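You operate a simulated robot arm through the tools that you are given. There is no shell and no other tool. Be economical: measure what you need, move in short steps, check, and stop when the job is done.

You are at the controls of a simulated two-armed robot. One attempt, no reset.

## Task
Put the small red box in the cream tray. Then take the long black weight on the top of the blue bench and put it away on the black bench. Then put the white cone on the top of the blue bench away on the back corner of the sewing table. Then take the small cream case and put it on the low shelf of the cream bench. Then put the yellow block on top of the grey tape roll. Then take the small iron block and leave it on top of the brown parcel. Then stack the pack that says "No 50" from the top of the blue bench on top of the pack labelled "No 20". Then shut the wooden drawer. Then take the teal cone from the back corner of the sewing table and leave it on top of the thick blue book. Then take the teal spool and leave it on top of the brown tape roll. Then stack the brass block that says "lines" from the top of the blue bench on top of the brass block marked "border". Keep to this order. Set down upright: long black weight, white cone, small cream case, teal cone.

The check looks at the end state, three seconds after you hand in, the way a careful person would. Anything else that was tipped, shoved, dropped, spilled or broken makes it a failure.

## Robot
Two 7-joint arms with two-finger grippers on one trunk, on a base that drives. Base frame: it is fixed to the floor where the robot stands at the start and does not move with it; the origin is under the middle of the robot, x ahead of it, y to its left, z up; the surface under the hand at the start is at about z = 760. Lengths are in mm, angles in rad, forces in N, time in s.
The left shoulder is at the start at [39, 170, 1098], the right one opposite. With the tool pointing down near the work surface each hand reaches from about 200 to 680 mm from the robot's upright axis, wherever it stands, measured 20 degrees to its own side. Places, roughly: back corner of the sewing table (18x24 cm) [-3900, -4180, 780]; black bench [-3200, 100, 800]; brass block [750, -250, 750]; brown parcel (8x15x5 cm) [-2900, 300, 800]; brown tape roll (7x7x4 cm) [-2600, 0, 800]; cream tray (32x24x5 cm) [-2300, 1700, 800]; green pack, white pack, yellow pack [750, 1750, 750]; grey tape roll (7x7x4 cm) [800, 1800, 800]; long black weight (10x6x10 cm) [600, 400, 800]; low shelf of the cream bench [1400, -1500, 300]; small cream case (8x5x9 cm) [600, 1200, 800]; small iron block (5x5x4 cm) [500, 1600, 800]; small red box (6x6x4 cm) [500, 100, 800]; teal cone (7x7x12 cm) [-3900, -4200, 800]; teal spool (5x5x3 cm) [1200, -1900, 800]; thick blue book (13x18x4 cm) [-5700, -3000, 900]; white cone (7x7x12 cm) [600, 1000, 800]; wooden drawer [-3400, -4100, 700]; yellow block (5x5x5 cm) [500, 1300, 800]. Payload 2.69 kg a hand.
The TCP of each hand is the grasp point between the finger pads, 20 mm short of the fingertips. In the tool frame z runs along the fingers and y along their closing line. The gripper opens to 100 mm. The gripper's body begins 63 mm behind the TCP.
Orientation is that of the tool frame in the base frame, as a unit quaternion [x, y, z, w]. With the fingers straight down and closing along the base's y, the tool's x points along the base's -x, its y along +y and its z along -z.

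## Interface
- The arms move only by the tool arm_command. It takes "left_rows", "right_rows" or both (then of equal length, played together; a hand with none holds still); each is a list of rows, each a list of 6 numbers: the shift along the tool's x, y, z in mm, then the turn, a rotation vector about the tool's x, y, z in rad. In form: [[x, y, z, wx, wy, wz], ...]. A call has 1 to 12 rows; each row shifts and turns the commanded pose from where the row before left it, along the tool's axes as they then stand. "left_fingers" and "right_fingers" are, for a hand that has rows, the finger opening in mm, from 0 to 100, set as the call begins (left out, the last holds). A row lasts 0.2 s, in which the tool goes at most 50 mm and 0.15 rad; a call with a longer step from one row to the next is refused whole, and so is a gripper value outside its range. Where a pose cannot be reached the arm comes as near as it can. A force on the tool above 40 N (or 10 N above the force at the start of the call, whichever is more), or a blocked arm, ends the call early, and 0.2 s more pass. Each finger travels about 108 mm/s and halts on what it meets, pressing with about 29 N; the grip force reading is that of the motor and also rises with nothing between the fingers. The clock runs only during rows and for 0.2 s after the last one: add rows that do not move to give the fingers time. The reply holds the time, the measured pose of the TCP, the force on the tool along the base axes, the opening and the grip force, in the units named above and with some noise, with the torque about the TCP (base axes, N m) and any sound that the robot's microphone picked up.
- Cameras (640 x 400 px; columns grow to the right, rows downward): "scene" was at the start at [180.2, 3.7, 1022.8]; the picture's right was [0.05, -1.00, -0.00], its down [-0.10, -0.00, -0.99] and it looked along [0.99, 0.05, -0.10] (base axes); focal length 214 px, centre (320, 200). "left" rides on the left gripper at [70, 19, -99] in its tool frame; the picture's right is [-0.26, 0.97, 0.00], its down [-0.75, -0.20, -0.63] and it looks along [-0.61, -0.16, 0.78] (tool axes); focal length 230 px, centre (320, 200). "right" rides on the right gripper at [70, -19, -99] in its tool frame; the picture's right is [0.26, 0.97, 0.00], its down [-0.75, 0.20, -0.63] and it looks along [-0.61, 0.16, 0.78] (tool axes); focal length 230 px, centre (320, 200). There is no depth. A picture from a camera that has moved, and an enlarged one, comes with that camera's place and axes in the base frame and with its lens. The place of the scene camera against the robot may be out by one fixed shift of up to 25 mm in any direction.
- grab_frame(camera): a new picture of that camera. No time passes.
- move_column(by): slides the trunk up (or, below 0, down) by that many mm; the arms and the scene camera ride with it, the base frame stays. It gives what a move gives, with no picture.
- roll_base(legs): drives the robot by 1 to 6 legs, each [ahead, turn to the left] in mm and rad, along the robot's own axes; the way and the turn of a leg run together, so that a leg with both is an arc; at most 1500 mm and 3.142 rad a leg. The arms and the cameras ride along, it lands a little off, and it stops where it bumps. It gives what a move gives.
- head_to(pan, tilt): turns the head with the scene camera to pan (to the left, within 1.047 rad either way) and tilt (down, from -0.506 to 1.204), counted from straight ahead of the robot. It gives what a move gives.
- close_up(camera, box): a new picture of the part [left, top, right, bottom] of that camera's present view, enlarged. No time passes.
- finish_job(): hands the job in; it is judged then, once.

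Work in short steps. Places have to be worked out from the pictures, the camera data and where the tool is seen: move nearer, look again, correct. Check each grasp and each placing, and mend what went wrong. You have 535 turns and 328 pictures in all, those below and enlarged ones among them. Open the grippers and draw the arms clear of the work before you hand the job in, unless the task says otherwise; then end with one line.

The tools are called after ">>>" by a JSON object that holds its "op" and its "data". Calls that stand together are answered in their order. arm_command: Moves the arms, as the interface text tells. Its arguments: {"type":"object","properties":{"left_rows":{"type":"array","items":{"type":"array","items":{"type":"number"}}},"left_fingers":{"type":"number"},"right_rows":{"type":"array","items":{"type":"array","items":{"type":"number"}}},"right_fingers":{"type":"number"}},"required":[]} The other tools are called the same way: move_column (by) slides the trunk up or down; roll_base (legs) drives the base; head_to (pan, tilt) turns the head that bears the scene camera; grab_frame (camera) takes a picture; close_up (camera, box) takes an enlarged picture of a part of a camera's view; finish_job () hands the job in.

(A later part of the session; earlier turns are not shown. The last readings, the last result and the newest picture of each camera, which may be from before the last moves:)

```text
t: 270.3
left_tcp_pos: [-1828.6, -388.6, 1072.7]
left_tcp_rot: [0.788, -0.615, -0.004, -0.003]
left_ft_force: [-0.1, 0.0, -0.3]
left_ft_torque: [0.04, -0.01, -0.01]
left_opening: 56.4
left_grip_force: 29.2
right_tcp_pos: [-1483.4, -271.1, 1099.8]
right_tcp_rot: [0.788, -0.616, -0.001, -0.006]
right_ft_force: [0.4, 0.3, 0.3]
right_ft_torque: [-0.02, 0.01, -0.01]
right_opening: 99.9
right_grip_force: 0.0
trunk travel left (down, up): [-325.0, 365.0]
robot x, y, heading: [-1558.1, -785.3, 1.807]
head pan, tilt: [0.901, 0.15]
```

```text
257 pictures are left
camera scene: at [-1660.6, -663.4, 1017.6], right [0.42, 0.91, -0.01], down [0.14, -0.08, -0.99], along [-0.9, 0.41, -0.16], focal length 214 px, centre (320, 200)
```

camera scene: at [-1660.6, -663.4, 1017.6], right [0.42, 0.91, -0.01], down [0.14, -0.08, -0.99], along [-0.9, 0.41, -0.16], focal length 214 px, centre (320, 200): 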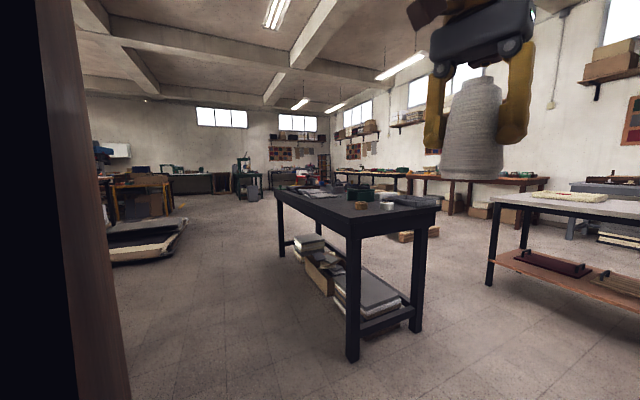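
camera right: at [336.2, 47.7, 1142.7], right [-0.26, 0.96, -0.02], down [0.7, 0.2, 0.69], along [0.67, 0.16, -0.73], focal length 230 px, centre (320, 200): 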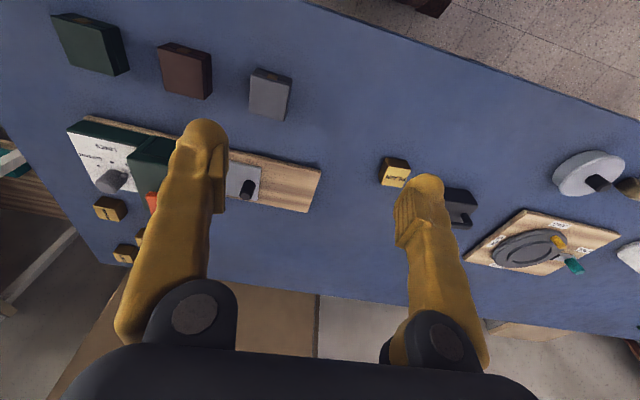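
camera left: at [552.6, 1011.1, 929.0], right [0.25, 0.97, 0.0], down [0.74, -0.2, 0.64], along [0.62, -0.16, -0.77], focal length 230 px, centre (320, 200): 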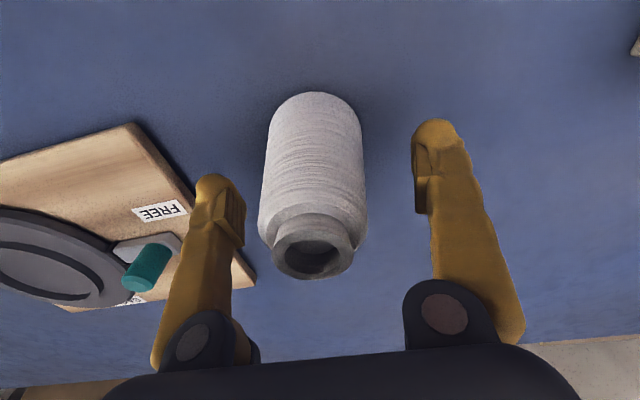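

Grip opening is slowly creeping (56.4), so I keep moves few. Drive west along y≈−820 to x≈−4200.

>>> {"op": "roll_base", "data": {"legs": [[0, 1.358], [1330, 0], [1330, 0]]}}

>>> {"op": "grab_frame", "data": {"camera": "scene"}}

```text
t: 286.5
left_tcp_pos: [-4615.8, -1099.4, 1071.2]
left_tcp_rot: [1.0, 0.027, -0.005, 0.0]
left_ft_force: [0.1, -0.6, -1.1]
left_ft_torque: [-0.02, -0.04, 0.02]
left_opening: 55.7
left_grip_force: 28.9
right_tcp_pos: [-4666.0, -738.0, 1099.2]
right_tcp_rot: [1.0, 0.029, -0.005, -0.005]
right_ft_force: [0.2, -0.1, 0.1]
right_ft_torque: [0.0, -0.01, 0.01]
right_opening: 99.8
right_grip_force: 0.1
trunk travel left (down, up): [-325.0, 365.0]
robot x, y, heading: [-4175.2, -906.4, -3.094]
head pan, tilt: [0.901, 0.15]
```

```text
256 pictures are left
camera scene: at [-4314.6, -986.1, 1017.6], right [-0.81, 0.58, -0.01], down [0.1, 0.12, -0.99], along [-0.57, -0.8, -0.16], focal length 214 px, centre (320, 200)
```

scene: 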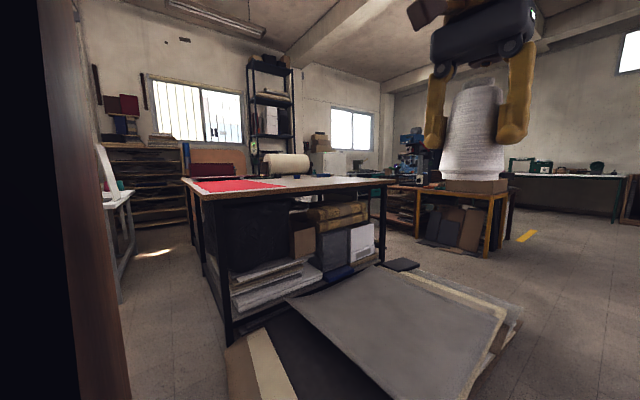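

I zoom on the corridor between the cutting table and the sewing table to judge its width.

>>> {"op": "head_to", "data": {"pan": 1.04, "tilt": 0.3}}

>>> {"op": "close_up", "data": {"camera": "scene", "box": [80, 100, 320, 320]}}

```text
t: 287.2
left_tcp_pos: [-4597.4, -1097.7, 1079.0]
left_tcp_rot: [1.0, 0.028, -0.014, 0.001]
left_ft_force: [-0.3, -0.4, -0.9]
left_ft_torque: [0.03, 0.04, -0.01]
left_opening: 56.0
left_grip_force: 28.9
right_tcp_pos: [-4647.5, -737.2, 1108.2]
right_tcp_rot: [0.999, 0.028, -0.014, -0.005]
right_ft_force: [0.6, -0.2, 1.3]
right_ft_torque: [-0.02, 0.04, 0.03]
right_opening: 100.0
right_grip_force: 0.1
trunk travel left (down, up): [-325.0, 365.0]
robot x, y, heading: [-4171.7, -905.3, -3.091]
head pan, tilt: [1.04, 0.3]
```

```text
1.82 times, centred on (200, 210) of scene
camera zoom: at [-4301.4, -993.4, 1004.2], right [-0.89, 0.46, -0.01], down [0.15, 0.26, -0.95], along [-0.44, -0.85, -0.3], focal length 390 px, centre (538, 182)
```

zoom: 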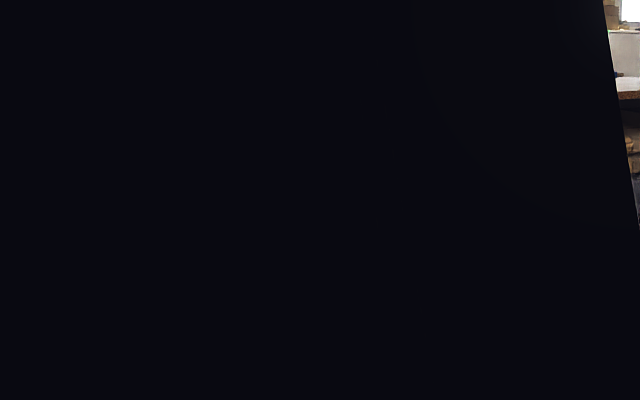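

I turn the robot south to look straight down the corridor.

>>> {"op": "arm_command", "data": {"left_rows": [[-10, 0, 0, 0, 0.015, 0], [-20, 0, 0, 0, 0.015, 0], [-10, 0, 0, 0, 0, 0]], "right_rows": [[0, 0, 0, 0, 0.015, 0], [-10, 0, 0, 0, 0.015, 0], [-5, 0, 0, 0, 0, 0]]}}

>>> {"op": "roll_base", "data": {"legs": [[0, 1.52]]}}

>>> {"op": "head_to", "data": {"pan": 0, "tilt": 0.2}}

>>> {"op": "grab_frame", "data": {"camera": "scene"}}

```text
t: 288.0
left_tcp_pos: [-4639.1, -1099.5, 1079.0]
left_tcp_rot: [1.0, 0.028, 0.001, 0.001]
left_ft_force: [0.3, 0.3, -1.2]
left_ft_torque: [0.0, 0.04, -0.03]
left_opening: 56.1
left_grip_force: 29.3
right_tcp_pos: [-4663.8, -738.6, 1106.0]
right_tcp_rot: [1.0, 0.028, 0.002, -0.005]
right_ft_force: [0.2, 1.0, 0.2]
right_ft_torque: [-0.01, 0.01, 0.0]
right_opening: 99.9
right_grip_force: 0.1
trunk travel left (down, up): [-325.0, 365.0]
robot x, y, heading: [-4174.7, -907.1, -3.094]
head pan, tilt: [1.04, 0.3]
```

```text
t: 292.2
left_tcp_pos: [-4007.3, -1382.0, 1078.1]
left_tcp_rot: [0.709, 0.705, 0.001, 0.0]
left_ft_force: [0.9, 0.0, -1.2]
left_ft_torque: [0.0, -0.01, 0.01]
left_opening: 55.6
left_grip_force: 28.8
right_tcp_pos: [-4369.2, -1386.4, 1107.2]
right_tcp_rot: [0.708, 0.706, -0.001, -0.006]
right_ft_force: [0.0, -0.2, 0.4]
right_ft_torque: [0.0, 0.01, 0.03]
right_opening: 100.0
right_grip_force: 0.0
trunk travel left (down, up): [-325.0, 365.0]
robot x, y, heading: [-4179.7, -910.2, -1.582]
head pan, tilt: [1.04, 0.3]
```

```text
t: 293.5
left_tcp_pos: [-4009.4, -1366.9, 1085.1]
left_tcp_rot: [0.709, 0.705, -0.004, 0.005]
left_ft_force: [0.4, 0.5, -0.2]
left_ft_torque: [0.02, 0.02, 0.0]
left_opening: 55.5
left_grip_force: 29.0
right_tcp_pos: [-4368.7, -1369.6, 1114.6]
right_tcp_rot: [0.708, 0.706, -0.007, -0.001]
right_ft_force: [0.6, -0.3, 0.3]
right_ft_torque: [-0.01, 0.01, 0.02]
right_opening: 100.2
right_grip_force: 0.1
trunk travel left (down, up): [-325.0, 365.0]
robot x, y, heading: [-4184.9, -906.6, -1.582]
head pan, tilt: [0.0, 0.201]
```

```text
254 pictures are left
camera scene: at [-4184.3, -1087.9, 1012.2], right [-1.0, 0.01, 0.0], down [0.0, 0.22, -0.98], along [-0.01, -0.98, -0.22], focal length 214 px, centre (320, 200)
```

scene: 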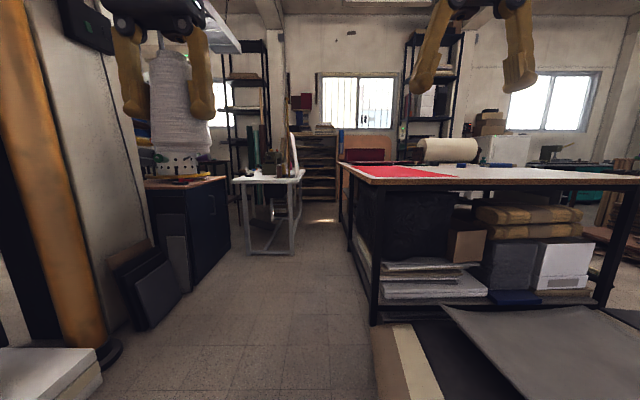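

The corridor is about 610 mm between legs but the table tops overhang. I raise the trunk so that the arms pass above the table tops, then advance carefully.

>>> {"op": "move_column", "data": {"by": 300}}

>>> {"op": "roll_base", "data": {"legs": [[700, 0]]}}

>>> {"op": "head_to", "data": {"pan": 0, "tilt": 0.5}}

>>> {"op": "grab_frame", "data": {"camera": "scene"}}

```text
t: 296.5
left_tcp_pos: [-4009.0, -1365.4, 1384.8]
left_tcp_rot: [0.709, 0.705, -0.004, 0.005]
left_ft_force: [0.1, 0.1, -0.4]
left_ft_torque: [-0.01, 0.02, -0.04]
left_opening: 55.4
left_grip_force: 29.2
right_tcp_pos: [-4369.6, -1369.2, 1414.2]
right_tcp_rot: [0.708, 0.706, -0.007, 0.001]
right_ft_force: [-0.5, -0.6, -0.5]
right_ft_torque: [0.0, -0.01, 0.0]
right_opening: 100.4
right_grip_force: 0.1
trunk travel left (down, up): [-625.0, 65.0]
robot x, y, heading: [-4184.6, -907.9, -1.58]
head pan, tilt: [0.0, 0.201]
```

```text
t: 300.3
left_tcp_pos: [-4019.1, -2061.3, 1385.9]
left_tcp_rot: [0.71, 0.704, -0.004, 0.005]
left_ft_force: [-1.1, -0.5, -1.1]
left_ft_torque: [0.03, -0.04, -0.04]
left_opening: 55.0
left_grip_force: 28.5
right_tcp_pos: [-4381.1, -2061.5, 1413.5]
right_tcp_rot: [0.71, 0.705, -0.007, 0.0]
right_ft_force: [0.0, -0.3, 0.5]
right_ft_torque: [0.01, 0.02, 0.02]
right_opening: 100.1
right_grip_force: 0.0
trunk travel left (down, up): [-625.0, 65.0]
robot x, y, heading: [-4191.4, -1600.0, -1.585]
head pan, tilt: [0.0, 0.201]
```

```text
t: 301.1
left_tcp_pos: [-4019.5, -2034.1, 1394.0]
left_tcp_rot: [0.71, 0.704, -0.012, 0.012]
left_ft_force: [0.7, 1.3, -0.8]
left_ft_torque: [-0.07, 0.01, 0.01]
left_opening: 54.7
left_grip_force: 29.4
right_tcp_pos: [-4379.4, -2036.2, 1422.9]
right_tcp_rot: [0.709, 0.705, -0.014, 0.006]
right_ft_force: [-0.4, 0.7, 1.5]
right_ft_torque: [-0.08, 0.02, 0.01]
right_opening: 100.2
right_grip_force: 0.1
trunk travel left (down, up): [-625.0, 65.0]
robot x, y, heading: [-4190.1, -1601.8, -1.584]
head pan, tilt: [0.0, 0.499]
```

```text
253 pictures are left
camera scene: at [-4194.0, -1779.8, 1285.2], right [-1.0, 0.01, 0.0], down [0.01, 0.49, -0.87], along [-0.01, -0.87, -0.49], focal length 214 px, centre (320, 200)
```

scene: 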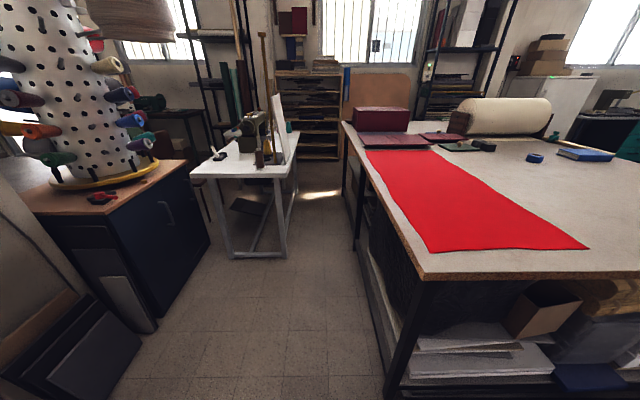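

Gap between table tops ≈440 mm (x −4000…−4440), legs 610 mm. I aim for centre x≈−4220 and go in steps.

>>> {"op": "roll_base", "data": {"legs": [[0, -0.022], [800, 0], [0, 0.035]]}}

>>> {"op": "grab_frame", "data": {"camera": "scene"}}

```text
t: 306.2
left_tcp_pos: [-4060.3, -2847.5, 1392.2]
left_tcp_rot: [0.712, 0.702, -0.01, 0.011]
left_ft_force: [-0.6, -0.5, -1.1]
left_ft_torque: [0.03, 0.01, 0.01]
left_opening: 54.7
left_grip_force: 28.0
right_tcp_pos: [-4420.9, -2846.9, 1421.7]
right_tcp_rot: [0.711, 0.703, -0.012, 0.006]
right_ft_force: [-0.7, -0.4, 0.7]
right_ft_torque: [-0.04, 0.0, 0.0]
right_opening: 100.0
right_grip_force: 0.1
trunk travel left (down, up): [-625.0, 65.0]
robot x, y, heading: [-4232.3, -2408.8, -1.592]
head pan, tilt: [0.0, 0.499]
```

```text
252 pictures are left
camera scene: at [-4233.1, -2591.6, 1284.8], right [-1.0, 0.02, 0.0], down [0.01, 0.49, -0.87], along [-0.02, -0.87, -0.49], focal length 214 px, centre (320, 200)
```

scene: 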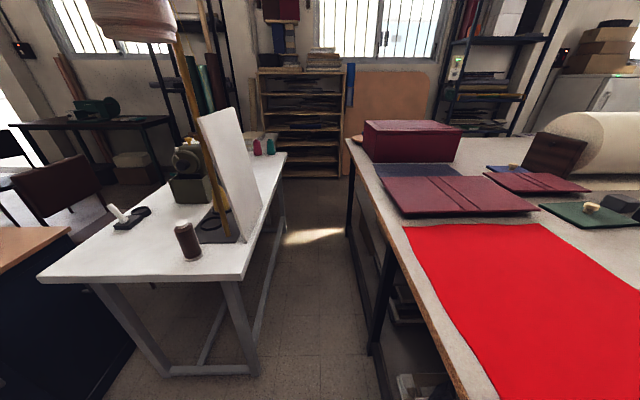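

Centred at x≈−4230 in a ≈425 mm gap. I correct the heading and continue slowly through.

>>> {"op": "roll_base", "data": {"legs": [[0, 0.022], [700, 0]]}}

```text
t: 310.4
left_tcp_pos: [-4048.1, -3539.7, 1398.0]
left_tcp_rot: [0.704, 0.71, -0.015, 0.017]
left_ft_force: [0.4, -0.5, -1.4]
left_ft_torque: [0.02, 0.0, 0.01]
left_opening: 54.3
left_grip_force: 29.7
right_tcp_pos: [-4409.2, -3546.1, 1427.6]
right_tcp_rot: [0.703, 0.71, -0.019, 0.012]
right_ft_force: [0.0, 0.0, 0.4]
right_ft_torque: [-0.02, -0.04, 0.0]
right_opening: 100.2
right_grip_force: 0.0
trunk travel left (down, up): [-625.0, 65.0]
robot x, y, heading: [-4231.1, -3120.5, -1.567]
head pan, tilt: [0.0, 0.499]
```

>>> {"op": "arm_command", "data": {"left_rows": [[-10, 0, 0, 0, 0.02, 0], [-20, 0, 0, 0, 0.02, 0], [-15, 0, 0, 0, 0, 0]], "right_rows": [[-10, 0, 0, 0, 0.02, 0], [-20, 0, 0, 0, 0.02, 0], [-15, 0, 0, 0, 0, 0]]}}

>>> {"op": "roll_base", "data": {"legs": [[0, -0.004], [720, 0]]}}

>>> {"op": "grab_frame", "data": {"camera": "scene"}}

>>> {"op": "grab_frame", "data": {"camera": "left"}}

```text
t: 311.2
left_tcp_pos: [-4046.7, -3561.1, 1406.2]
left_tcp_rot: [0.704, 0.71, -0.006, 0.009]
left_ft_force: [0.5, 0.8, -0.6]
left_ft_torque: [0.05, -0.01, -0.04]
left_opening: 53.9
left_grip_force: 28.7
right_tcp_pos: [-4407.1, -3568.0, 1436.0]
right_tcp_rot: [0.703, 0.711, -0.011, 0.003]
right_ft_force: [0.1, -0.4, 0.0]
right_ft_torque: [0.04, -0.01, 0.02]
right_opening: 100.2
right_grip_force: 0.2
trunk travel left (down, up): [-625.0, 65.0]
robot x, y, heading: [-4228.5, -3127.2, -1.568]
head pan, tilt: [0.0, 0.499]
```

```text
t: 315.5
left_tcp_pos: [-4051.1, -4299.5, 1405.5]
left_tcp_rot: [0.706, 0.708, -0.006, 0.009]
left_ft_force: [0.5, 0.1, -0.3]
left_ft_torque: [0.01, 0.01, 0.0]
left_opening: 53.3
left_grip_force: 28.8
right_tcp_pos: [-4413.3, -4302.7, 1435.8]
right_tcp_rot: [0.705, 0.709, -0.01, 0.003]
right_ft_force: [0.3, 0.1, -0.4]
right_ft_torque: [-0.01, -0.01, 0.01]
right_opening: 100.0
right_grip_force: 0.2
trunk travel left (down, up): [-625.0, 65.0]
robot x, y, heading: [-4229.6, -3860.7, -1.575]
head pan, tilt: [0.0, 0.499]
```

```text
251 pictures are left
camera scene: at [-4230.9, -4044.0, 1284.6], right [-1.0, 0.01, 0.0], down [0.0, 0.49, -0.87], along [0.0, -0.87, -0.49], focal length 214 px, centre (320, 200)
```

scene: 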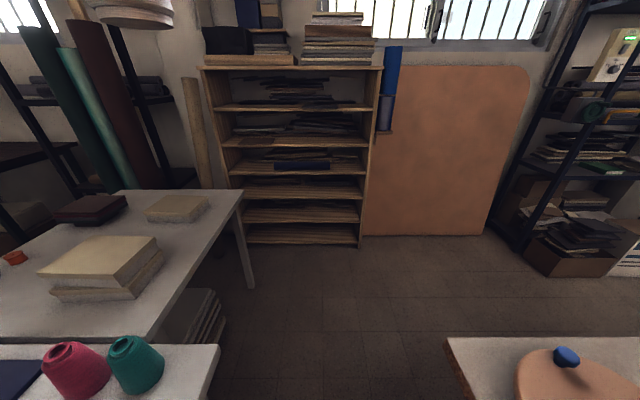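

```text
250 pictures are left
camera left: at [-4032.8, -4226.9, 1503.1], right [0.97, -0.26, 0.01], down [-0.2, -0.74, 0.64], along [-0.16, -0.62, -0.76], focal length 230 px, centre (320, 200)
```

left: 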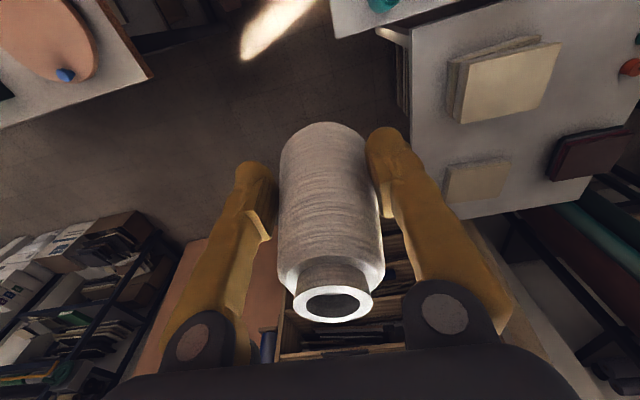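

We're through; the back corner with pink and teal cones is at left-front. The white cone can go around (−3930,−4130). I swing the left hand over there at height and look.

>>> {"op": "arm_command", "data": {"left_rows": [[15, 12, 0, 0, 0, 0], [25, 20, 0, 0, 0, 0], [28, 20, 0, 0, 0, 0], [28, 20, 0, 0, 0, 0], [28, 20, 0, 0, 0, 0], [20, 15, 0, 0, 0, 0], [10, 8, 0, 0, 0, 0]]}}

>>> {"op": "grab_frame", "data": {"camera": "left"}}

>>> {"op": "head_to", "data": {"pan": 0.7, "tilt": 0.8}}

>>> {"op": "grab_frame", "data": {"camera": "scene"}}

```text
t: 317.1
left_tcp_pos: [-3935.3, -4124.1, 1400.7]
left_tcp_rot: [0.706, 0.708, -0.004, 0.008]
left_ft_force: [0.6, -0.5, 0.0]
left_ft_torque: [0.05, -0.01, -0.01]
left_opening: 53.4
left_grip_force: 28.9
right_tcp_pos: [-4411.5, -4281.2, 1441.6]
right_tcp_rot: [0.706, 0.708, -0.016, 0.008]
right_ft_force: [0.4, 0.1, 0.0]
right_ft_torque: [0.04, 0.04, -0.01]
right_opening: 100.1
right_grip_force: 0.1
trunk travel left (down, up): [-625.0, 65.0]
robot x, y, heading: [-4231.9, -3858.7, -1.578]
head pan, tilt: [0.0, 0.499]
```

```text
249 pictures are left
camera left: at [-3916.8, -4052.6, 1498.7], right [0.97, -0.26, 0.01], down [-0.2, -0.74, 0.64], along [-0.16, -0.62, -0.77], focal length 230 px, centre (320, 200)
```

left: 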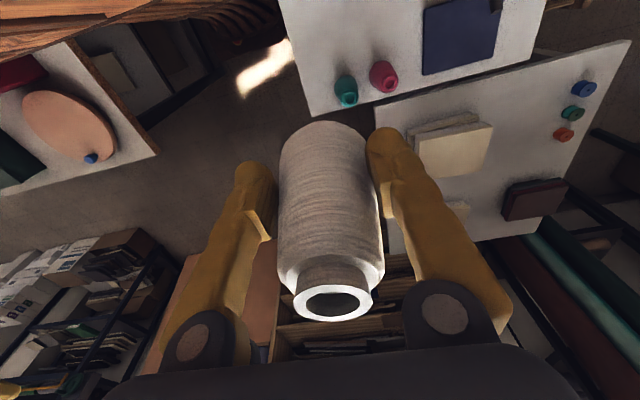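

```text
t: 318.2
left_tcp_pos: [-3937.6, -4123.5, 1400.5]
left_tcp_rot: [0.706, 0.708, -0.004, 0.009]
left_ft_force: [-0.4, 0.2, -0.6]
left_ft_torque: [0.0, -0.01, 0.01]
left_opening: 53.5
left_grip_force: 28.7
right_tcp_pos: [-4413.1, -4280.8, 1442.7]
right_tcp_rot: [0.706, 0.708, -0.017, 0.008]
right_ft_force: [-0.2, -0.1, -1.4]
right_ft_torque: [-0.01, 0.05, 0.01]
right_opening: 99.8
right_grip_force: 0.2
trunk travel left (down, up): [-625.0, 65.0]
robot x, y, heading: [-4229.4, -3860.1, -1.577]
head pan, tilt: [0.7, 0.799]
```

```text
248 pictures are left
camera scene: at [-4178.7, -4014.5, 1259.2], right [-0.77, -0.64, -0.01], down [-0.46, 0.56, -0.69], along [0.45, -0.52, -0.73], focal length 214 px, centre (320, 200)
```

scene: 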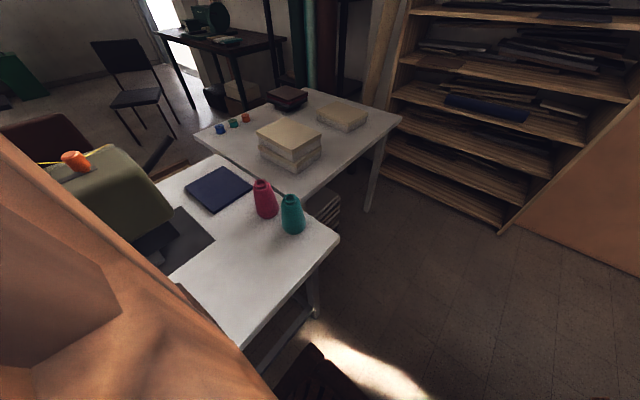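

I lower with the arm: cone axis target (−3933,−4108).

>>> {"op": "arm_command", "data": {"left_rows": [[5, 1, 15, 0, 0, 0], [5, 1, 25, 0, 0, 0], [5, 0, 30, 0, 0, 0], [0, 0, 30, 0, 0, 0], [0, 0, 30, 0, 0, 0], [0, 0, 30, 0, 0, 0], [0, 0, 30, 0, 0, 0], [0, 0, 30, 0, 0, 0], [0, 0, 30, 0, 0, 0], [0, 0, 30, 0, 0, 0], [0, 0, 20, 0, 0, 0], [0, 0, 10, 0, 0, 0]]}}

>>> {"op": "grab_frame", "data": {"camera": "left"}}

>>> {"op": "grab_frame", "data": {"camera": "scene"}}

```text
t: 320.8
left_tcp_pos: [-3931.1, -4135.7, 1102.1]
left_tcp_rot: [0.706, 0.708, -0.012, 0.014]
left_ft_force: [0.4, -0.3, -0.9]
left_ft_torque: [0.0, 0.05, -0.01]
left_opening: 53.3
left_grip_force: 29.4
left hand out of reach, approached as far as the arm can: row 5, 6, 7
right_tcp_pos: [-4412.9, -4281.5, 1443.6]
right_tcp_rot: [0.705, 0.709, -0.016, 0.008]
right_ft_force: [1.1, -0.5, -1.2]
right_ft_torque: [-0.01, -0.04, 0.0]
right_opening: 100.4
right_grip_force: 0.1
trunk travel left (down, up): [-625.0, 65.0]
robot x, y, heading: [-4232.6, -3857.7, -1.575]
head pan, tilt: [0.7, 0.799]
```

```text
247 pictures are left
camera left: at [-3912.0, -4061.8, 1198.4], right [0.97, -0.25, 0.01], down [-0.2, -0.73, 0.66], along [-0.16, -0.64, -0.75], focal length 230 px, centre (320, 200)
```

left: 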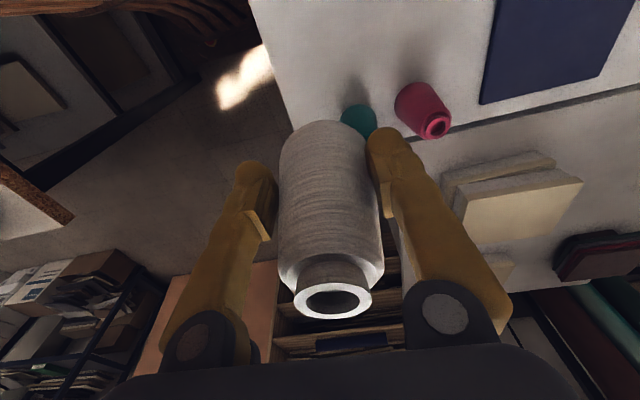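

```text
246 pictures are left
camera scene: at [-4178.5, -4014.7, 1259.1], right [-0.77, -0.64, -0.01], down [-0.46, 0.56, -0.69], along [0.45, -0.52, -0.73], focal length 214 px, centre (320, 200)
```

scene: 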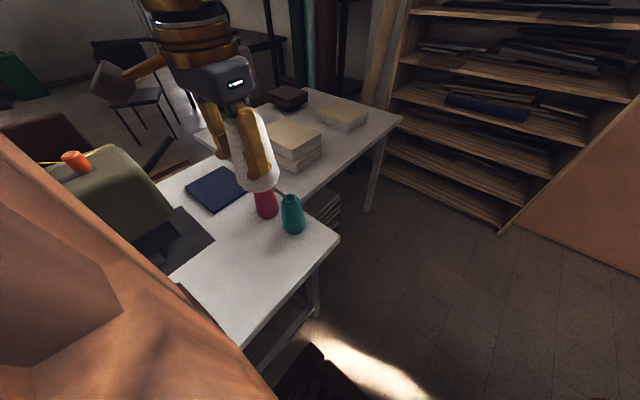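

The posture is cramped (target too near). I extend the hand forward first, then back the base up ~160 mm so that the hand ends over the spot in a roomier pose.

>>> {"op": "arm_command", "data": {"left_rows": [[-10, 0, 0, 0, 0.018, 0], [-20, 0, 0, 0, 0.018, 0], [-25, 0, 0, 0, 0, 0], [-30, 0, 0, 0, 0, 0], [-30, 0, 0, 0, 0, 0], [-20, 0, 0, 0, 0, 0], [-10, 0, 0, 0, 0, 0]], "right_rows": [[-10, 0, 0, 0, 0.018, 0], [-20, 0, 0, 0, 0.018, 0], [-10, 0, 0, 0, 0, 0], [0, 0, 0, 0, 0, 0], [0, 0, 0, 0, 0, 0], [0, 0, 0, 0, 0, 0], [0, 0, 0, 0, 0, 0]]}}

>>> {"op": "roll_base", "data": {"legs": [[-160, 0]]}}

>>> {"op": "grab_frame", "data": {"camera": "scene"}}

```text
t: 322.4
left_tcp_pos: [-3930.7, -4279.5, 1104.2]
left_tcp_rot: [0.706, 0.708, -0.001, 0.0]
left_ft_force: [0.2, -0.8, -0.2]
left_ft_torque: [0.02, -0.05, 0.02]
left_opening: 53.5
left_grip_force: 29.1
right_tcp_pos: [-4413.4, -4320.6, 1443.8]
right_tcp_rot: [0.706, 0.708, -0.005, -0.005]
right_ft_force: [0.7, -0.3, -0.6]
right_ft_torque: [0.02, 0.02, 0.02]
right_opening: 99.9
right_grip_force: 0.1
trunk travel left (down, up): [-625.0, 65.0]
robot x, y, heading: [-4227.7, -3858.4, -1.577]
head pan, tilt: [0.7, 0.799]
```

```text
t: 323.8
left_tcp_pos: [-3928.3, -4118.6, 1104.0]
left_tcp_rot: [0.705, 0.709, 0.001, 0.0]
left_ft_force: [-0.2, -0.2, -1.8]
left_ft_torque: [0.02, -0.02, -0.01]
left_opening: 53.0
left_grip_force: 28.5
right_tcp_pos: [-4409.8, -4161.0, 1443.1]
right_tcp_rot: [0.704, 0.71, -0.003, -0.005]
right_ft_force: [0.2, 0.5, -0.8]
right_ft_torque: [-0.06, -0.02, 0.01]
right_opening: 99.9
right_grip_force: 0.1
trunk travel left (down, up): [-625.0, 65.0]
robot x, y, heading: [-4230.4, -3702.8, -1.57]
head pan, tilt: [0.7, 0.799]
```

```text
245 pictures are left
camera scene: at [-4177.5, -3854.7, 1259.1], right [-0.77, -0.64, -0.01], down [-0.46, 0.56, -0.69], along [0.45, -0.52, -0.73], focal length 214 px, centre (320, 200)
```

scene: 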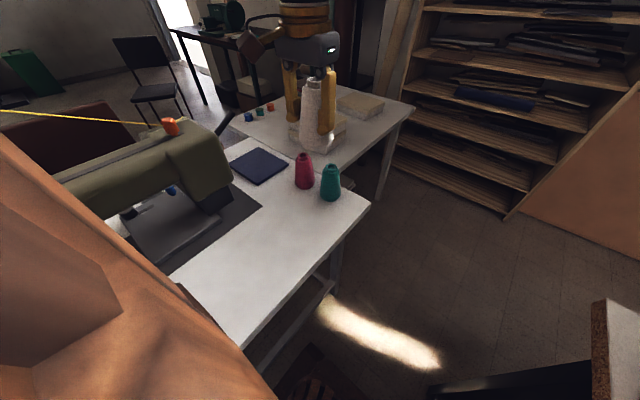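

Good. Descend toward the table with the cone.

>>> {"op": "arm_command", "data": {"left_rows": [[3, 0, 10, 0, 0, 0], [3, -2, 20, 0, 0, 0], [2, 0, 25, 0, 0, 0], [0, 0, 25, 0, 0, 0], [0, 0, 25, 0, 0, 0], [0, 0, 25, 0, 0, 0], [0, 0, 25, 0, 0, 0], [0, 0, 20, 0, 0, 0], [0, 0, 10, 0, 0, 0], [0, 0, 0, 0, 0, 0]]}}

>>> {"op": "grab_frame", "data": {"camera": "scene"}}

>>> {"op": "grab_frame", "data": {"camera": "left"}}

```text
t: 326.0
left_tcp_pos: [-3931.2, -4095.7, 925.1]
left_tcp_rot: [0.704, 0.71, -0.005, 0.006]
left_ft_force: [-0.3, -0.2, -1.2]
left_ft_torque: [0.01, 0.0, 0.0]
left_opening: 52.9
left_grip_force: 29.3
right_tcp_pos: [-4410.6, -4137.6, 1450.7]
right_tcp_rot: [0.705, 0.709, -0.009, 0.001]
right_ft_force: [-0.6, 0.3, 0.3]
right_ft_torque: [0.02, 0.01, -0.02]
right_opening: 100.0
right_grip_force: 0.0
trunk travel left (down, up): [-625.0, 65.0]
robot x, y, heading: [-4230.5, -3701.3, -1.567]
head pan, tilt: [0.7, 0.799]
```

```text
244 pictures are left
camera scene: at [-4177.6, -3853.6, 1259.2], right [-0.77, -0.64, -0.01], down [-0.46, 0.56, -0.69], along [0.45, -0.52, -0.73], focal length 214 px, centre (320, 200)
```

scene: 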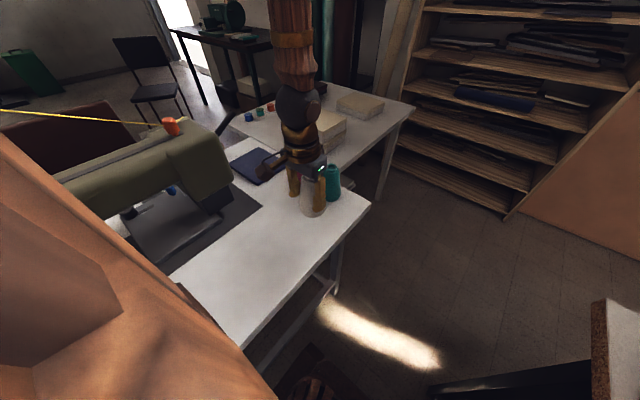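

```text
243 pictures are left
camera left: at [-3911.0, -4023.7, 1022.6], right [0.97, -0.25, 0.01], down [-0.19, -0.74, 0.64], along [-0.16, -0.62, -0.77], focal length 230 px, centre (320, 200)
```

left: 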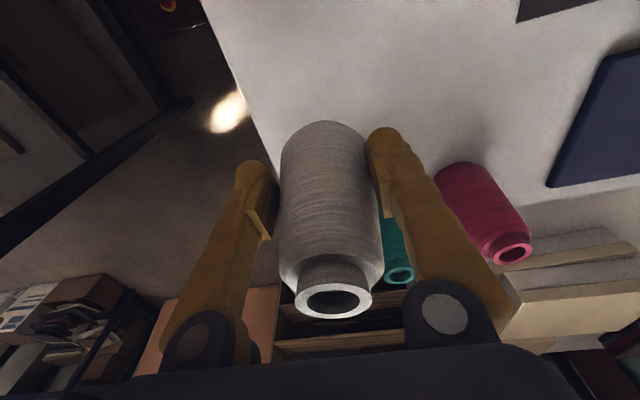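

Position looks right. Continue down slowly until contact.

>>> {"op": "arm_command", "data": {"left_rows": [[-4, 0, 10, 0, 0, 0], [-4, 0, 15, 0, 0, 0], [0, 0, 12, 0, 0, 0], [0, 0, 8, 0, 0, 0], [0, 0, 6, 0, 0, 0], [0, 0, 5, 0, 0, 0], [0, 0, 5, 0, 0, 0], [0, 0, 5, 0, 0, 0], [0, 0, 0, 0, 0, 0]]}}

>>> {"op": "close_up", "data": {"camera": "scene", "box": [230, 110, 390, 250]}}

```text
t: 328.0
left_tcp_pos: [-3930.3, -4105.8, 858.7]
left_tcp_rot: [0.705, 0.71, -0.006, 0.006]
left_ft_force: [1.0, -0.7, -0.9]
left_ft_torque: [0.01, -0.01, -0.02]
left_opening: 52.4
left_grip_force: 29.0
right_tcp_pos: [-4411.3, -4138.0, 1450.5]
right_tcp_rot: [0.705, 0.71, -0.009, 0.001]
right_ft_force: [0.0, 0.2, -1.3]
right_ft_torque: [-0.02, 0.0, 0.0]
right_opening: 99.8
right_grip_force: 0.1
trunk travel left (down, up): [-625.0, 65.0]
robot x, y, heading: [-4226.5, -3699.5, -1.576]
head pan, tilt: [0.7, 0.799]
```

```text
2.86 times, centred on (310, 180) of scene
camera zoom: at [-4177.6, -3853.7, 1259.2], right [-0.77, -0.64, -0.01], down [-0.46, 0.56, -0.69], along [0.45, -0.52, -0.73], focal length 613 px, centre (349, 257)
```

zoom: 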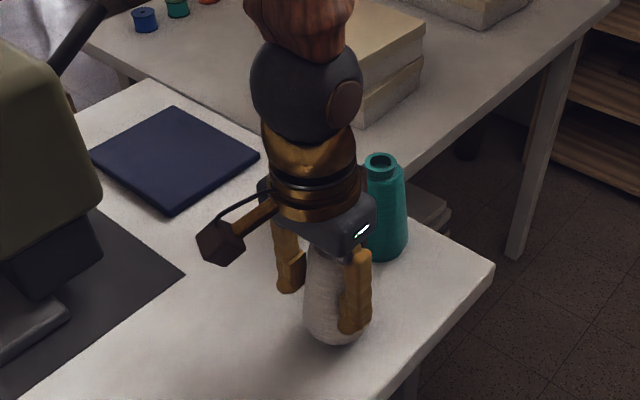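

>>> {"op": "arm_command", "data": {"left_rows": [[0, 0, 4, 0, 0, 0], [0, 0, 4, 0, 0, 0], [0, 0, 4, 0, 0, 0], [0, 0, 4, 0, 0, 0], [0, 0, 0, 0, 0, 0]]}}

```text
t: 329.2
left_tcp_pos: [-3930.2, -4107.2, 843.4]
left_tcp_rot: [0.704, 0.71, -0.006, 0.006]
left_ft_force: [0.0, 0.1, 0.8]
left_ft_torque: [-0.06, 0.02, 0.01]
left_opening: 52.3
left_grip_force: 28.6
right_tcp_pos: [-4410.6, -4137.9, 1451.7]
right_tcp_rot: [0.704, 0.71, -0.01, 0.001]
right_ft_force: [-0.4, 0.9, -0.2]
right_ft_torque: [-0.01, 0.01, -0.02]
right_opening: 100.0
right_grip_force: 0.0
trunk travel left (down, up): [-625.0, 65.0]
robot x, y, heading: [-4232.1, -3700.5, -1.575]
head pan, tilt: [0.7, 0.799]
```

>>> {"op": "arm_command", "data": {"left_rows": [[0, 0, 3, 0, 0, 0], [0, 0, 3, 0, 0, 0], [0, 0, 0, 0, 0, 0]]}}

>>> {"op": "close_up", "data": {"camera": "scene", "box": [270, 160, 350, 230]}}

```text
t: 329.8
left_tcp_pos: [-3929.6, -4093.0, 847.5]
left_tcp_rot: [0.703, 0.711, -0.011, 0.013]
left_ft_force: [1.2, -0.2, -1.4]
left_ft_torque: [0.0, 0.0, 0.01]
left_opening: 52.3
left_grip_force: 29.1
right_tcp_pos: [-4409.2, -4113.2, 1453.4]
right_tcp_rot: [0.704, 0.71, -0.013, 0.003]
right_ft_force: [-0.3, 0.8, 0.1]
right_ft_torque: [-0.06, -0.02, 0.02]
right_opening: 99.8
right_grip_force: 0.1
trunk travel left (down, up): [-625.0, 65.0]
robot x, y, heading: [-4230.9, -3700.1, -1.572]
head pan, tilt: [0.7, 0.799]
stopped in row 2 (left hand): the force on the tool passed its limit at 44 N (the readings are from after the stop); the commanded pose is now the measured one
```

```text
5.71 times, centred on (310, 195) of scene
camera zoom: at [-4176.9, -3852.1, 1259.1], right [-0.77, -0.64, -0.01], down [-0.46, 0.56, -0.69], along [0.45, -0.52, -0.73], focal length 1226 px, centre (377, 229)
```

zoom: 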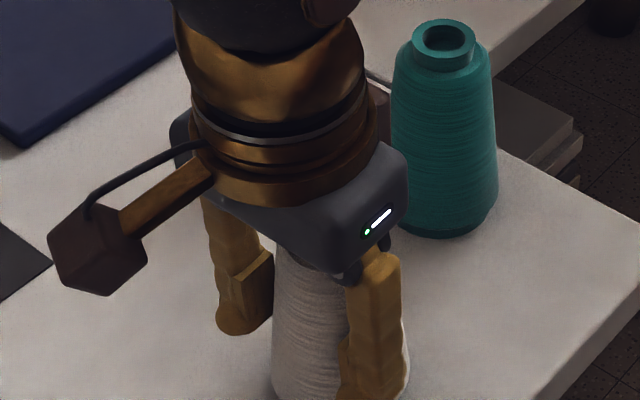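

Touchdown happened, and the stop reaction lifted it ~5 mm. I level the tool, lower 5 mm and release.

>>> {"op": "arm_command", "data": {"left_rows": [[-6, 0, 0, 0, 0.033, 0], [-6, 0, 2, 0, 0, 0], [0, 0, 2, 0, 0, 0], [0, 0, 0, 0, 0, 0]]}}

```text
t: 330.8
left_tcp_pos: [-3929.3, -4105.2, 842.3]
left_tcp_rot: [0.703, 0.711, 0.002, 0.001]
left_ft_force: [3.1, 4.0, 13.2]
left_ft_torque: [-0.49, -0.15, 0.12]
left_opening: 52.3
left_grip_force: 29.5
right_tcp_pos: [-4410.6, -4113.4, 1456.8]
right_tcp_rot: [0.705, 0.709, -0.013, 0.005]
right_ft_force: [-0.3, -0.5, 0.4]
right_ft_torque: [-0.02, 0.03, 0.0]
right_opening: 100.1
right_grip_force: 0.0
trunk travel left (down, up): [-625.0, 65.0]
robot x, y, heading: [-4231.0, -3697.2, -1.57]
head pan, tilt: [0.7, 0.799]
```

Firm contact at 13 N, level. Release and rise straight up.

>>> {"op": "arm_command", "data": {"left_rows": [[0, 0, 0, 0, 0, 0], [0, 0, 0, 0, 0, 0], [0, 0, 0, 0, 0, 0], [0, 0, 0, 0, 0, 0]], "left_fingers": 95}}

>>> {"op": "arm_command", "data": {"left_rows": [[0, 0, -10, 0, 0, 0], [0, 0, -25, 0, 0, 0], [0, 0, -30, 0, 0, 0], [0, 0, -30, 0, 0, 0], [0, 0, -30, 0, 0, 0], [0, 0, -30, 0, 0, 0], [0, 0, -30, 0, 0, 0]]}}

>>> {"op": "close_up", "data": {"camera": "scene", "box": [230, 110, 390, 250]}}

```text
t: 331.8
left_tcp_pos: [-3929.6, -4105.3, 843.0]
left_tcp_rot: [0.703, 0.711, 0.001, 0.001]
left_ft_force: [-0.4, -0.1, 0.1]
left_ft_torque: [0.01, 0.0, 0.0]
left_opening: 94.9
left_grip_force: 0.1
right_tcp_pos: [-4410.5, -4115.6, 1454.5]
right_tcp_rot: [0.705, 0.709, -0.015, 0.003]
right_ft_force: [0.1, 0.6, 0.6]
right_ft_torque: [-0.01, 0.0, -0.02]
right_opening: 100.1
right_grip_force: 0.0
trunk travel left (down, up): [-625.0, 65.0]
robot x, y, heading: [-4224.1, -3700.3, -1.569]
head pan, tilt: [0.7, 0.799]
```

```text
t: 333.4
left_tcp_pos: [-3927.9, -4106.3, 1027.7]
left_tcp_rot: [0.704, 0.71, 0.0, 0.001]
left_ft_force: [-0.2, 0.0, -0.7]
left_ft_torque: [0.04, -0.01, 0.03]
left_opening: 94.9
left_grip_force: 0.0
right_tcp_pos: [-4410.1, -4115.1, 1455.1]
right_tcp_rot: [0.705, 0.709, -0.013, 0.005]
right_ft_force: [0.4, -0.3, -0.9]
right_ft_torque: [-0.02, -0.04, -0.01]
right_opening: 100.0
right_grip_force: 0.0
trunk travel left (down, up): [-625.0, 65.0]
robot x, y, heading: [-4229.1, -3697.7, -1.576]
head pan, tilt: [0.7, 0.799]
```

```text
2.86 times, centred on (310, 180) of scene
camera zoom: at [-4177.9, -3853.0, 1259.3], right [-0.77, -0.64, -0.01], down [-0.46, 0.56, -0.69], along [0.45, -0.52, -0.73], focal length 613 px, centre (349, 257)
```

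zoom: 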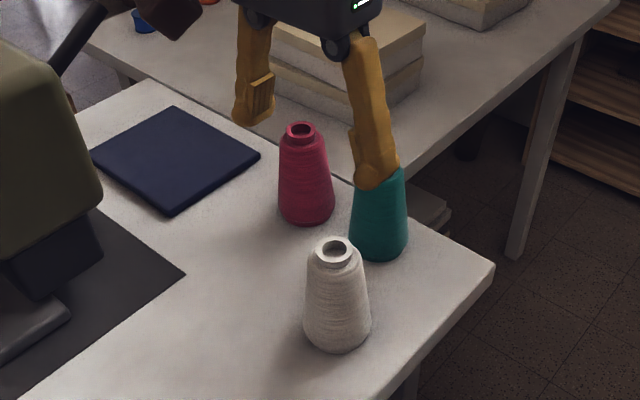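

White cone placed upright. I raise the left hand back to its travel pose and extend both hands.

>>> {"op": "arm_command", "data": {"left_rows": [[0, 0, -30, 0, 0, 0], [0, -10, -40, 0, 0, 0], [0, -20, -40, 0, 0, 0], [-5, -25, -40, 0, 0, 0], [-10, -25, -40, 0, 0, 0], [-10, -20, -40, 0, 0, 0], [-10, -15, -40, 0, 0, 0], [-10, 0, -40, 0, 0, 0], [-10, 0, -30, 0, 0, 0]], "right_rows": [[-10, 0, 0, 0, 0.015, 0], [-10, 0, 0, 0, 0.015, 0], [-10, 0, 0, 0, 0, 0], [-10, 0, 0, 0, 0, 0], [-10, 0, 0, 0, 0, 0], [0, 0, 0, 0, 0, 0], [0, 0, 0, 0, 0, 0], [0, 0, 0, 0, 0, 0], [0, 0, 0, 0, 0, 0]]}}

>>> {"op": "roll_base", "data": {"legs": [[-700, 0]]}}

```text
t: 335.4
left_tcp_pos: [-4045.8, -4162.2, 1368.5]
left_tcp_rot: [0.704, 0.71, 0.001, 0.002]
left_ft_force: [0.2, -0.5, -0.7]
left_ft_torque: [0.01, 0.02, -0.02]
left_opening: 94.8
left_grip_force: 0.1
right_tcp_pos: [-4409.3, -4164.9, 1457.7]
right_tcp_rot: [0.704, 0.71, -0.004, -0.005]
right_ft_force: [-1.0, 0.0, -0.3]
right_ft_torque: [-0.01, -0.01, -0.02]
right_opening: 99.8
right_grip_force: 0.0
trunk travel left (down, up): [-625.0, 65.0]
robot x, y, heading: [-4229.8, -3700.8, -1.568]
head pan, tilt: [0.7, 0.799]
```

```text
t: 339.2
left_tcp_pos: [-4045.5, -3459.4, 1368.0]
left_tcp_rot: [0.701, 0.713, 0.0, 0.001]
left_ft_force: [0.9, -0.2, -0.2]
left_ft_torque: [-0.01, -0.01, -0.05]
left_opening: 95.0
left_grip_force: 0.0
right_tcp_pos: [-4407.6, -3464.2, 1459.3]
right_tcp_rot: [0.703, 0.712, -0.005, -0.005]
right_ft_force: [0.4, 0.8, -1.2]
right_ft_torque: [0.01, -0.05, 0.02]
right_opening: 99.9
right_grip_force: 0.1
trunk travel left (down, up): [-625.0, 65.0]
robot x, y, heading: [-4229.9, -2993.9, -1.569]
head pan, tilt: [0.7, 0.799]
```

>>> {"op": "roll_base", "data": {"legs": [[-500, 0], [0, -0.045], [-1100, 0]]}}

>>> {"op": "move_column", "data": {"by": -300}}

```text
t: 347.8
left_tcp_pos: [-4018.1, -1858.9, 1375.3]
left_tcp_rot: [0.716, 0.698, -0.004, 0.007]
left_ft_force: [0.7, 0.1, 0.3]
left_ft_torque: [0.03, -0.02, 0.0]
left_opening: 95.1
left_grip_force: 0.0
right_tcp_pos: [-4380.9, -1849.4, 1464.2]
right_tcp_rot: [0.716, 0.698, -0.011, 0.0]
right_ft_force: [-0.2, 0.1, -0.5]
right_ft_torque: [0.01, -0.01, -0.02]
right_opening: 100.0
right_grip_force: 0.1
trunk travel left (down, up): [-625.0, 65.0]
robot x, y, heading: [-4187.2, -1411.8, -1.601]
head pan, tilt: [0.7, 0.799]
```

```text
t: 350.8
left_tcp_pos: [-4016.7, -1838.0, 1082.0]
left_tcp_rot: [0.715, 0.699, -0.01, 0.012]
left_ft_force: [0.6, -1.0, 0.6]
left_ft_torque: [0.0, -0.01, 0.03]
left_opening: 95.0
left_grip_force: 0.0
right_tcp_pos: [-4379.7, -1826.4, 1170.9]
right_tcp_rot: [0.716, 0.698, -0.017, 0.007]
right_ft_force: [-0.5, 0.1, -0.2]
right_ft_torque: [-0.03, 0.0, 0.02]
right_opening: 99.9
right_grip_force: 0.0
trunk travel left (down, up): [-325.0, 365.0]
robot x, y, heading: [-4188.6, -1411.5, -1.607]
head pan, tilt: [0.7, 0.799]
```

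Push the hands out and drive out east along y≈−820.

>>> {"op": "arm_command", "data": {"left_rows": [[-10, 0, 0, 0, 0.02, 0], [-20, 0, 0, 0, 0.01, 0], [-15, 0, 0, 0, 0, 0]], "right_rows": [[-10, 0, 10, 0, 0.02, 0], [-25, 0, 20, 0, 0.02, 0], [-25, 0, 20, 0, 0, 0]]}}

>>> {"op": "roll_base", "data": {"legs": [[-600, 0], [0, 0.8], [0, 0.807], [1350, 0], [1350, 0]]}}

```text
t: 351.6
left_tcp_pos: [-4017.3, -1883.7, 1081.0]
left_tcp_rot: [0.715, 0.699, 0.001, 0.002]
left_ft_force: [0.2, -1.1, -0.9]
left_ft_torque: [0.06, 0.01, -0.04]
left_opening: 94.9
left_grip_force: 0.1
right_tcp_pos: [-4382.1, -1888.2, 1122.5]
right_tcp_rot: [0.716, 0.698, -0.001, -0.008]
right_ft_force: [-0.5, -0.1, -0.2]
right_ft_torque: [-0.01, 0.0, 0.01]
right_opening: 100.2
right_grip_force: 0.0
trunk travel left (down, up): [-325.0, 365.0]
robot x, y, heading: [-4188.1, -1412.3, -1.602]
head pan, tilt: [0.7, 0.799]
```

```text
t: 372.0
left_tcp_pos: [-994.1, -715.2, 1081.5]
left_tcp_rot: [0.012, 1.0, 0.002, 0.0]
left_ft_force: [-0.3, 0.1, 0.6]
left_ft_torque: [0.01, 0.0, -0.03]
left_opening: 94.7
left_grip_force: 0.1
right_tcp_pos: [-989.5, -1079.5, 1124.0]
right_tcp_rot: [0.013, 1.0, -0.007, -0.005]
right_ft_force: [0.8, -0.6, -0.8]
right_ft_torque: [0.0, -0.01, 0.03]
right_opening: 100.0
right_grip_force: 0.0
trunk travel left (down, up): [-325.0, 365.0]
robot x, y, heading: [-1465.1, -882.8, -0.038]
head pan, tilt: [0.7, 0.799]
```

Next to the blue bench near the cream case: I drive to about (−100,1060) and face it.

>>> {"op": "roll_base", "data": {"legs": [[0, 0.996], [1190, 0], [1190, 0], [0, -0.958]]}}

>>> {"op": "head_to", "data": {"pan": 0.1, "tilt": 0.4}}

>>> {"op": "grab_frame", "data": {"camera": "scene"}}

```text
t: 388.7
left_tcp_pos: [350.7, 1228.1, 1089.9]
left_tcp_rot: [-0.005, 1.0, 0.001, 0.008]
left_ft_force: [0.0, -0.3, -0.8]
left_ft_torque: [0.01, 0.0, -0.03]
left_opening: 95.0
left_grip_force: 0.1
right_tcp_pos: [366.9, 864.5, 1130.1]
right_tcp_rot: [-0.003, 1.0, -0.007, 0.005]
right_ft_force: [0.4, 0.2, 0.0]
right_ft_torque: [0.01, 0.03, 0.03]
right_opening: 100.0
right_grip_force: 0.1
trunk travel left (down, up): [-325.0, 365.0]
robot x, y, heading: [-103.1, 1048.3, -0.0]
head pan, tilt: [0.7, 0.799]
```

```text
t: 389.7
left_tcp_pos: [333.8, 1227.4, 1096.5]
left_tcp_rot: [-0.004, 1.0, 0.002, 0.017]
left_ft_force: [-0.6, 0.1, 0.3]
left_ft_torque: [-0.01, -0.01, -0.02]
left_opening: 94.7
left_grip_force: 0.1
right_tcp_pos: [350.8, 865.5, 1138.4]
right_tcp_rot: [-0.003, 1.0, -0.007, 0.012]
right_ft_force: [0.5, 0.5, 0.3]
right_ft_torque: [0.0, 0.02, -0.01]
right_opening: 100.1
right_grip_force: 0.1
trunk travel left (down, up): [-325.0, 365.0]
robot x, y, heading: [-99.6, 1050.7, -0.003]
head pan, tilt: [0.099, 0.4]
```

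```text
239 pictures are left
camera scene: at [82.4, 1056.7, 993.8], right [0.1, -0.99, 0.0], down [-0.4, -0.04, -0.91], along [0.91, 0.09, -0.41], focal length 214 px, centre (320, 200)
```

scene: 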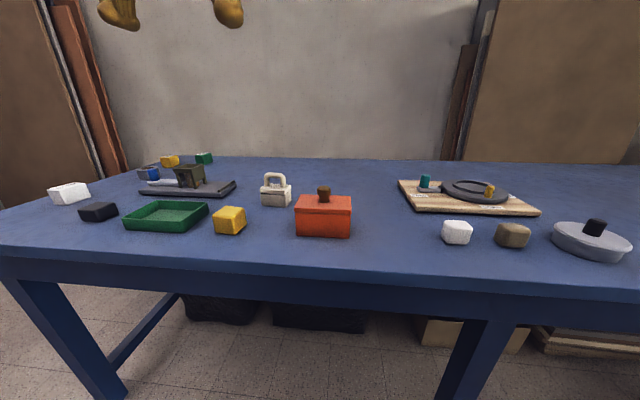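

The cream case stands at ≈(585,1216), its 8 cm side along y. For the low shelf I'll want a slanted hand, so I grasp it with fingers pitched ~45° forward. First drive forward 130 mm, then pitch the left hand.

>>> {"op": "roll_base", "data": {"legs": [[130, 0]]}}

>>> {"op": "arm_command", "data": {"left_rows": [[0, 0, 0, 0, -0.06, 0], [0, 0, 0, 0, -0.11, 0], [0, 0, 0, 0, -0.12, 0], [0, 0, 0, 0, -0.12, 0], [0, 0, 0, 0, -0.12, 0], [0, 0, 0, 0, -0.12, 0], [0, 0, 0, 0, -0.1, 0], [0, 0, 0, 0, 0, 0]], "left_fingers": 100}}

>>> {"op": "grab_frame", "data": {"camera": "left"}}

```text
t: 391.0
left_tcp_pos: [463.5, 1228.5, 1095.6]
left_tcp_rot: [-0.005, 1.0, 0.001, 0.018]
left_ft_force: [0.8, 0.7, 0.3]
left_ft_torque: [0.0, 0.01, 0.0]
left_opening: 95.4
left_grip_force: 0.0
right_tcp_pos: [479.1, 863.4, 1138.7]
right_tcp_rot: [-0.002, 1.0, -0.006, 0.012]
right_ft_force: [0.0, 0.0, -0.2]
right_ft_torque: [0.02, -0.03, -0.03]
right_opening: 100.1
right_grip_force: 0.2
trunk travel left (down, up): [-325.0, 365.0]
robot x, y, heading: [30.3, 1048.4, 0.002]
head pan, tilt: [0.099, 0.4]
```

```text
t: 392.8
left_tcp_pos: [446.8, 1227.4, 1098.0]
left_tcp_rot: [-0.003, 0.923, 0.003, 0.384]
left_ft_force: [0.0, -0.1, -0.8]
left_ft_torque: [0.0, 0.01, 0.01]
left_opening: 100.0
left_grip_force: 0.0
right_tcp_pos: [462.5, 864.2, 1145.9]
right_tcp_rot: [-0.003, 1.0, -0.006, 0.02]
right_ft_force: [0.0, 0.4, -0.5]
right_ft_torque: [0.0, 0.01, 0.01]
right_opening: 100.1
right_grip_force: 0.0
trunk travel left (down, up): [-325.0, 365.0]
robot x, y, heading: [33.5, 1046.8, 0.001]
head pan, tilt: [0.099, 0.4]
```

```text
238 pictures are left
camera left: at [328.8, 1245.9, 1117.4], right [0.17, 0.97, 0.19], down [0.08, -0.2, 0.98], along [0.98, -0.15, -0.12], focal length 230 px, centre (320, 200)
```

left: 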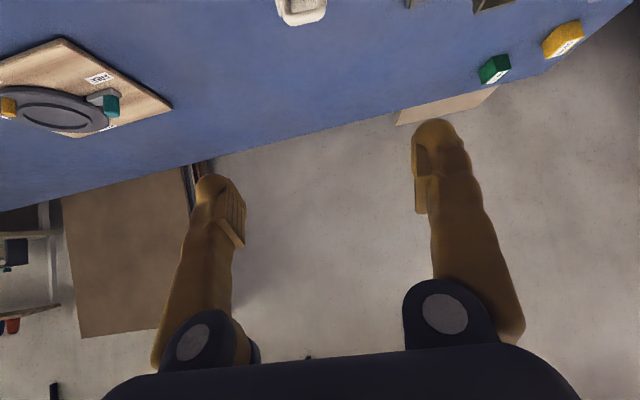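

I move to the slanted pre-grasp pose (500,1216,885).

>>> {"op": "arm_command", "data": {"left_rows": [[10, -1, 17, 0, 0, 0], [20, -2, 34, 0, 0, 0], [22, -2, 35, 0, 0, 0], [22, -2, 35, 0, 0, 0], [22, -2, 35, 0, 0, 0], [18, -2, 31, 0, 0, 0], [0, 0, 0, 0, 0, 0]]}}

>>> {"op": "grab_frame", "data": {"camera": "scene"}}

>>> {"op": "grab_frame", "data": {"camera": "left"}}

```text
t: 394.4
left_tcp_pos: [502.2, 1217.9, 890.1]
left_tcp_rot: [-0.004, 0.921, 0.003, 0.39]
left_ft_force: [0.2, 0.2, 0.7]
left_ft_torque: [0.0, -0.02, -0.02]
left_opening: 100.0
left_grip_force: 0.0
right_tcp_pos: [462.7, 864.4, 1145.2]
right_tcp_rot: [-0.002, 1.0, -0.008, 0.021]
right_ft_force: [0.0, -0.7, -0.9]
right_ft_torque: [0.02, 0.0, 0.04]
right_opening: 100.2
right_grip_force: 0.1
trunk travel left (down, up): [-325.0, 365.0]
robot x, y, heading: [32.9, 1047.6, 0.0]
head pan, tilt: [0.099, 0.4]
```

```text
237 pictures are left
camera scene: at [212.8, 1056.7, 993.9], right [0.1, -1.0, 0.0], down [-0.4, -0.04, -0.91], along [0.91, 0.09, -0.4], focal length 214 px, centre (320, 200)
```

scene: 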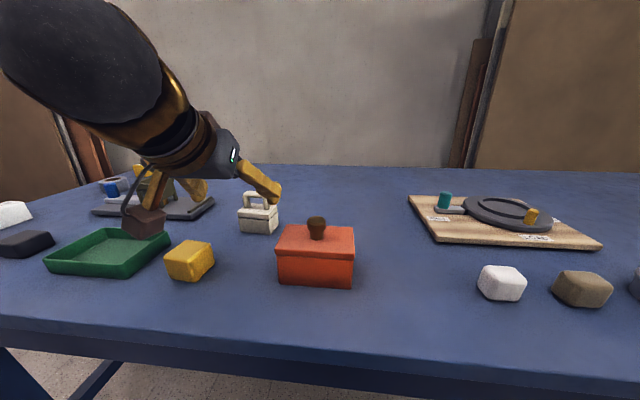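

```text
236 pictures are left
camera left: at [383.6, 1235.2, 908.7], right [0.17, 0.97, 0.19], down [0.07, -0.2, 0.98], along [0.98, -0.15, -0.1], focal length 230 px, centre (320, 200)
```

left: 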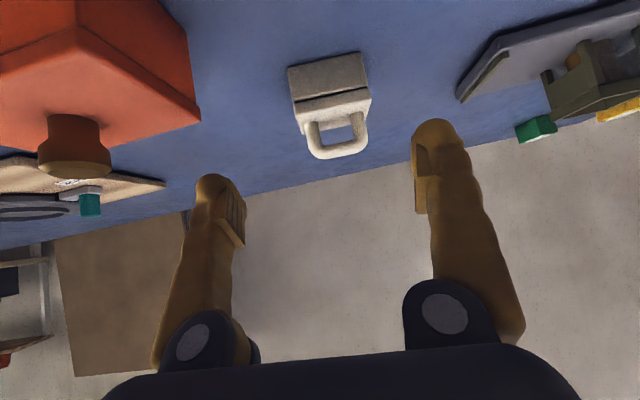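

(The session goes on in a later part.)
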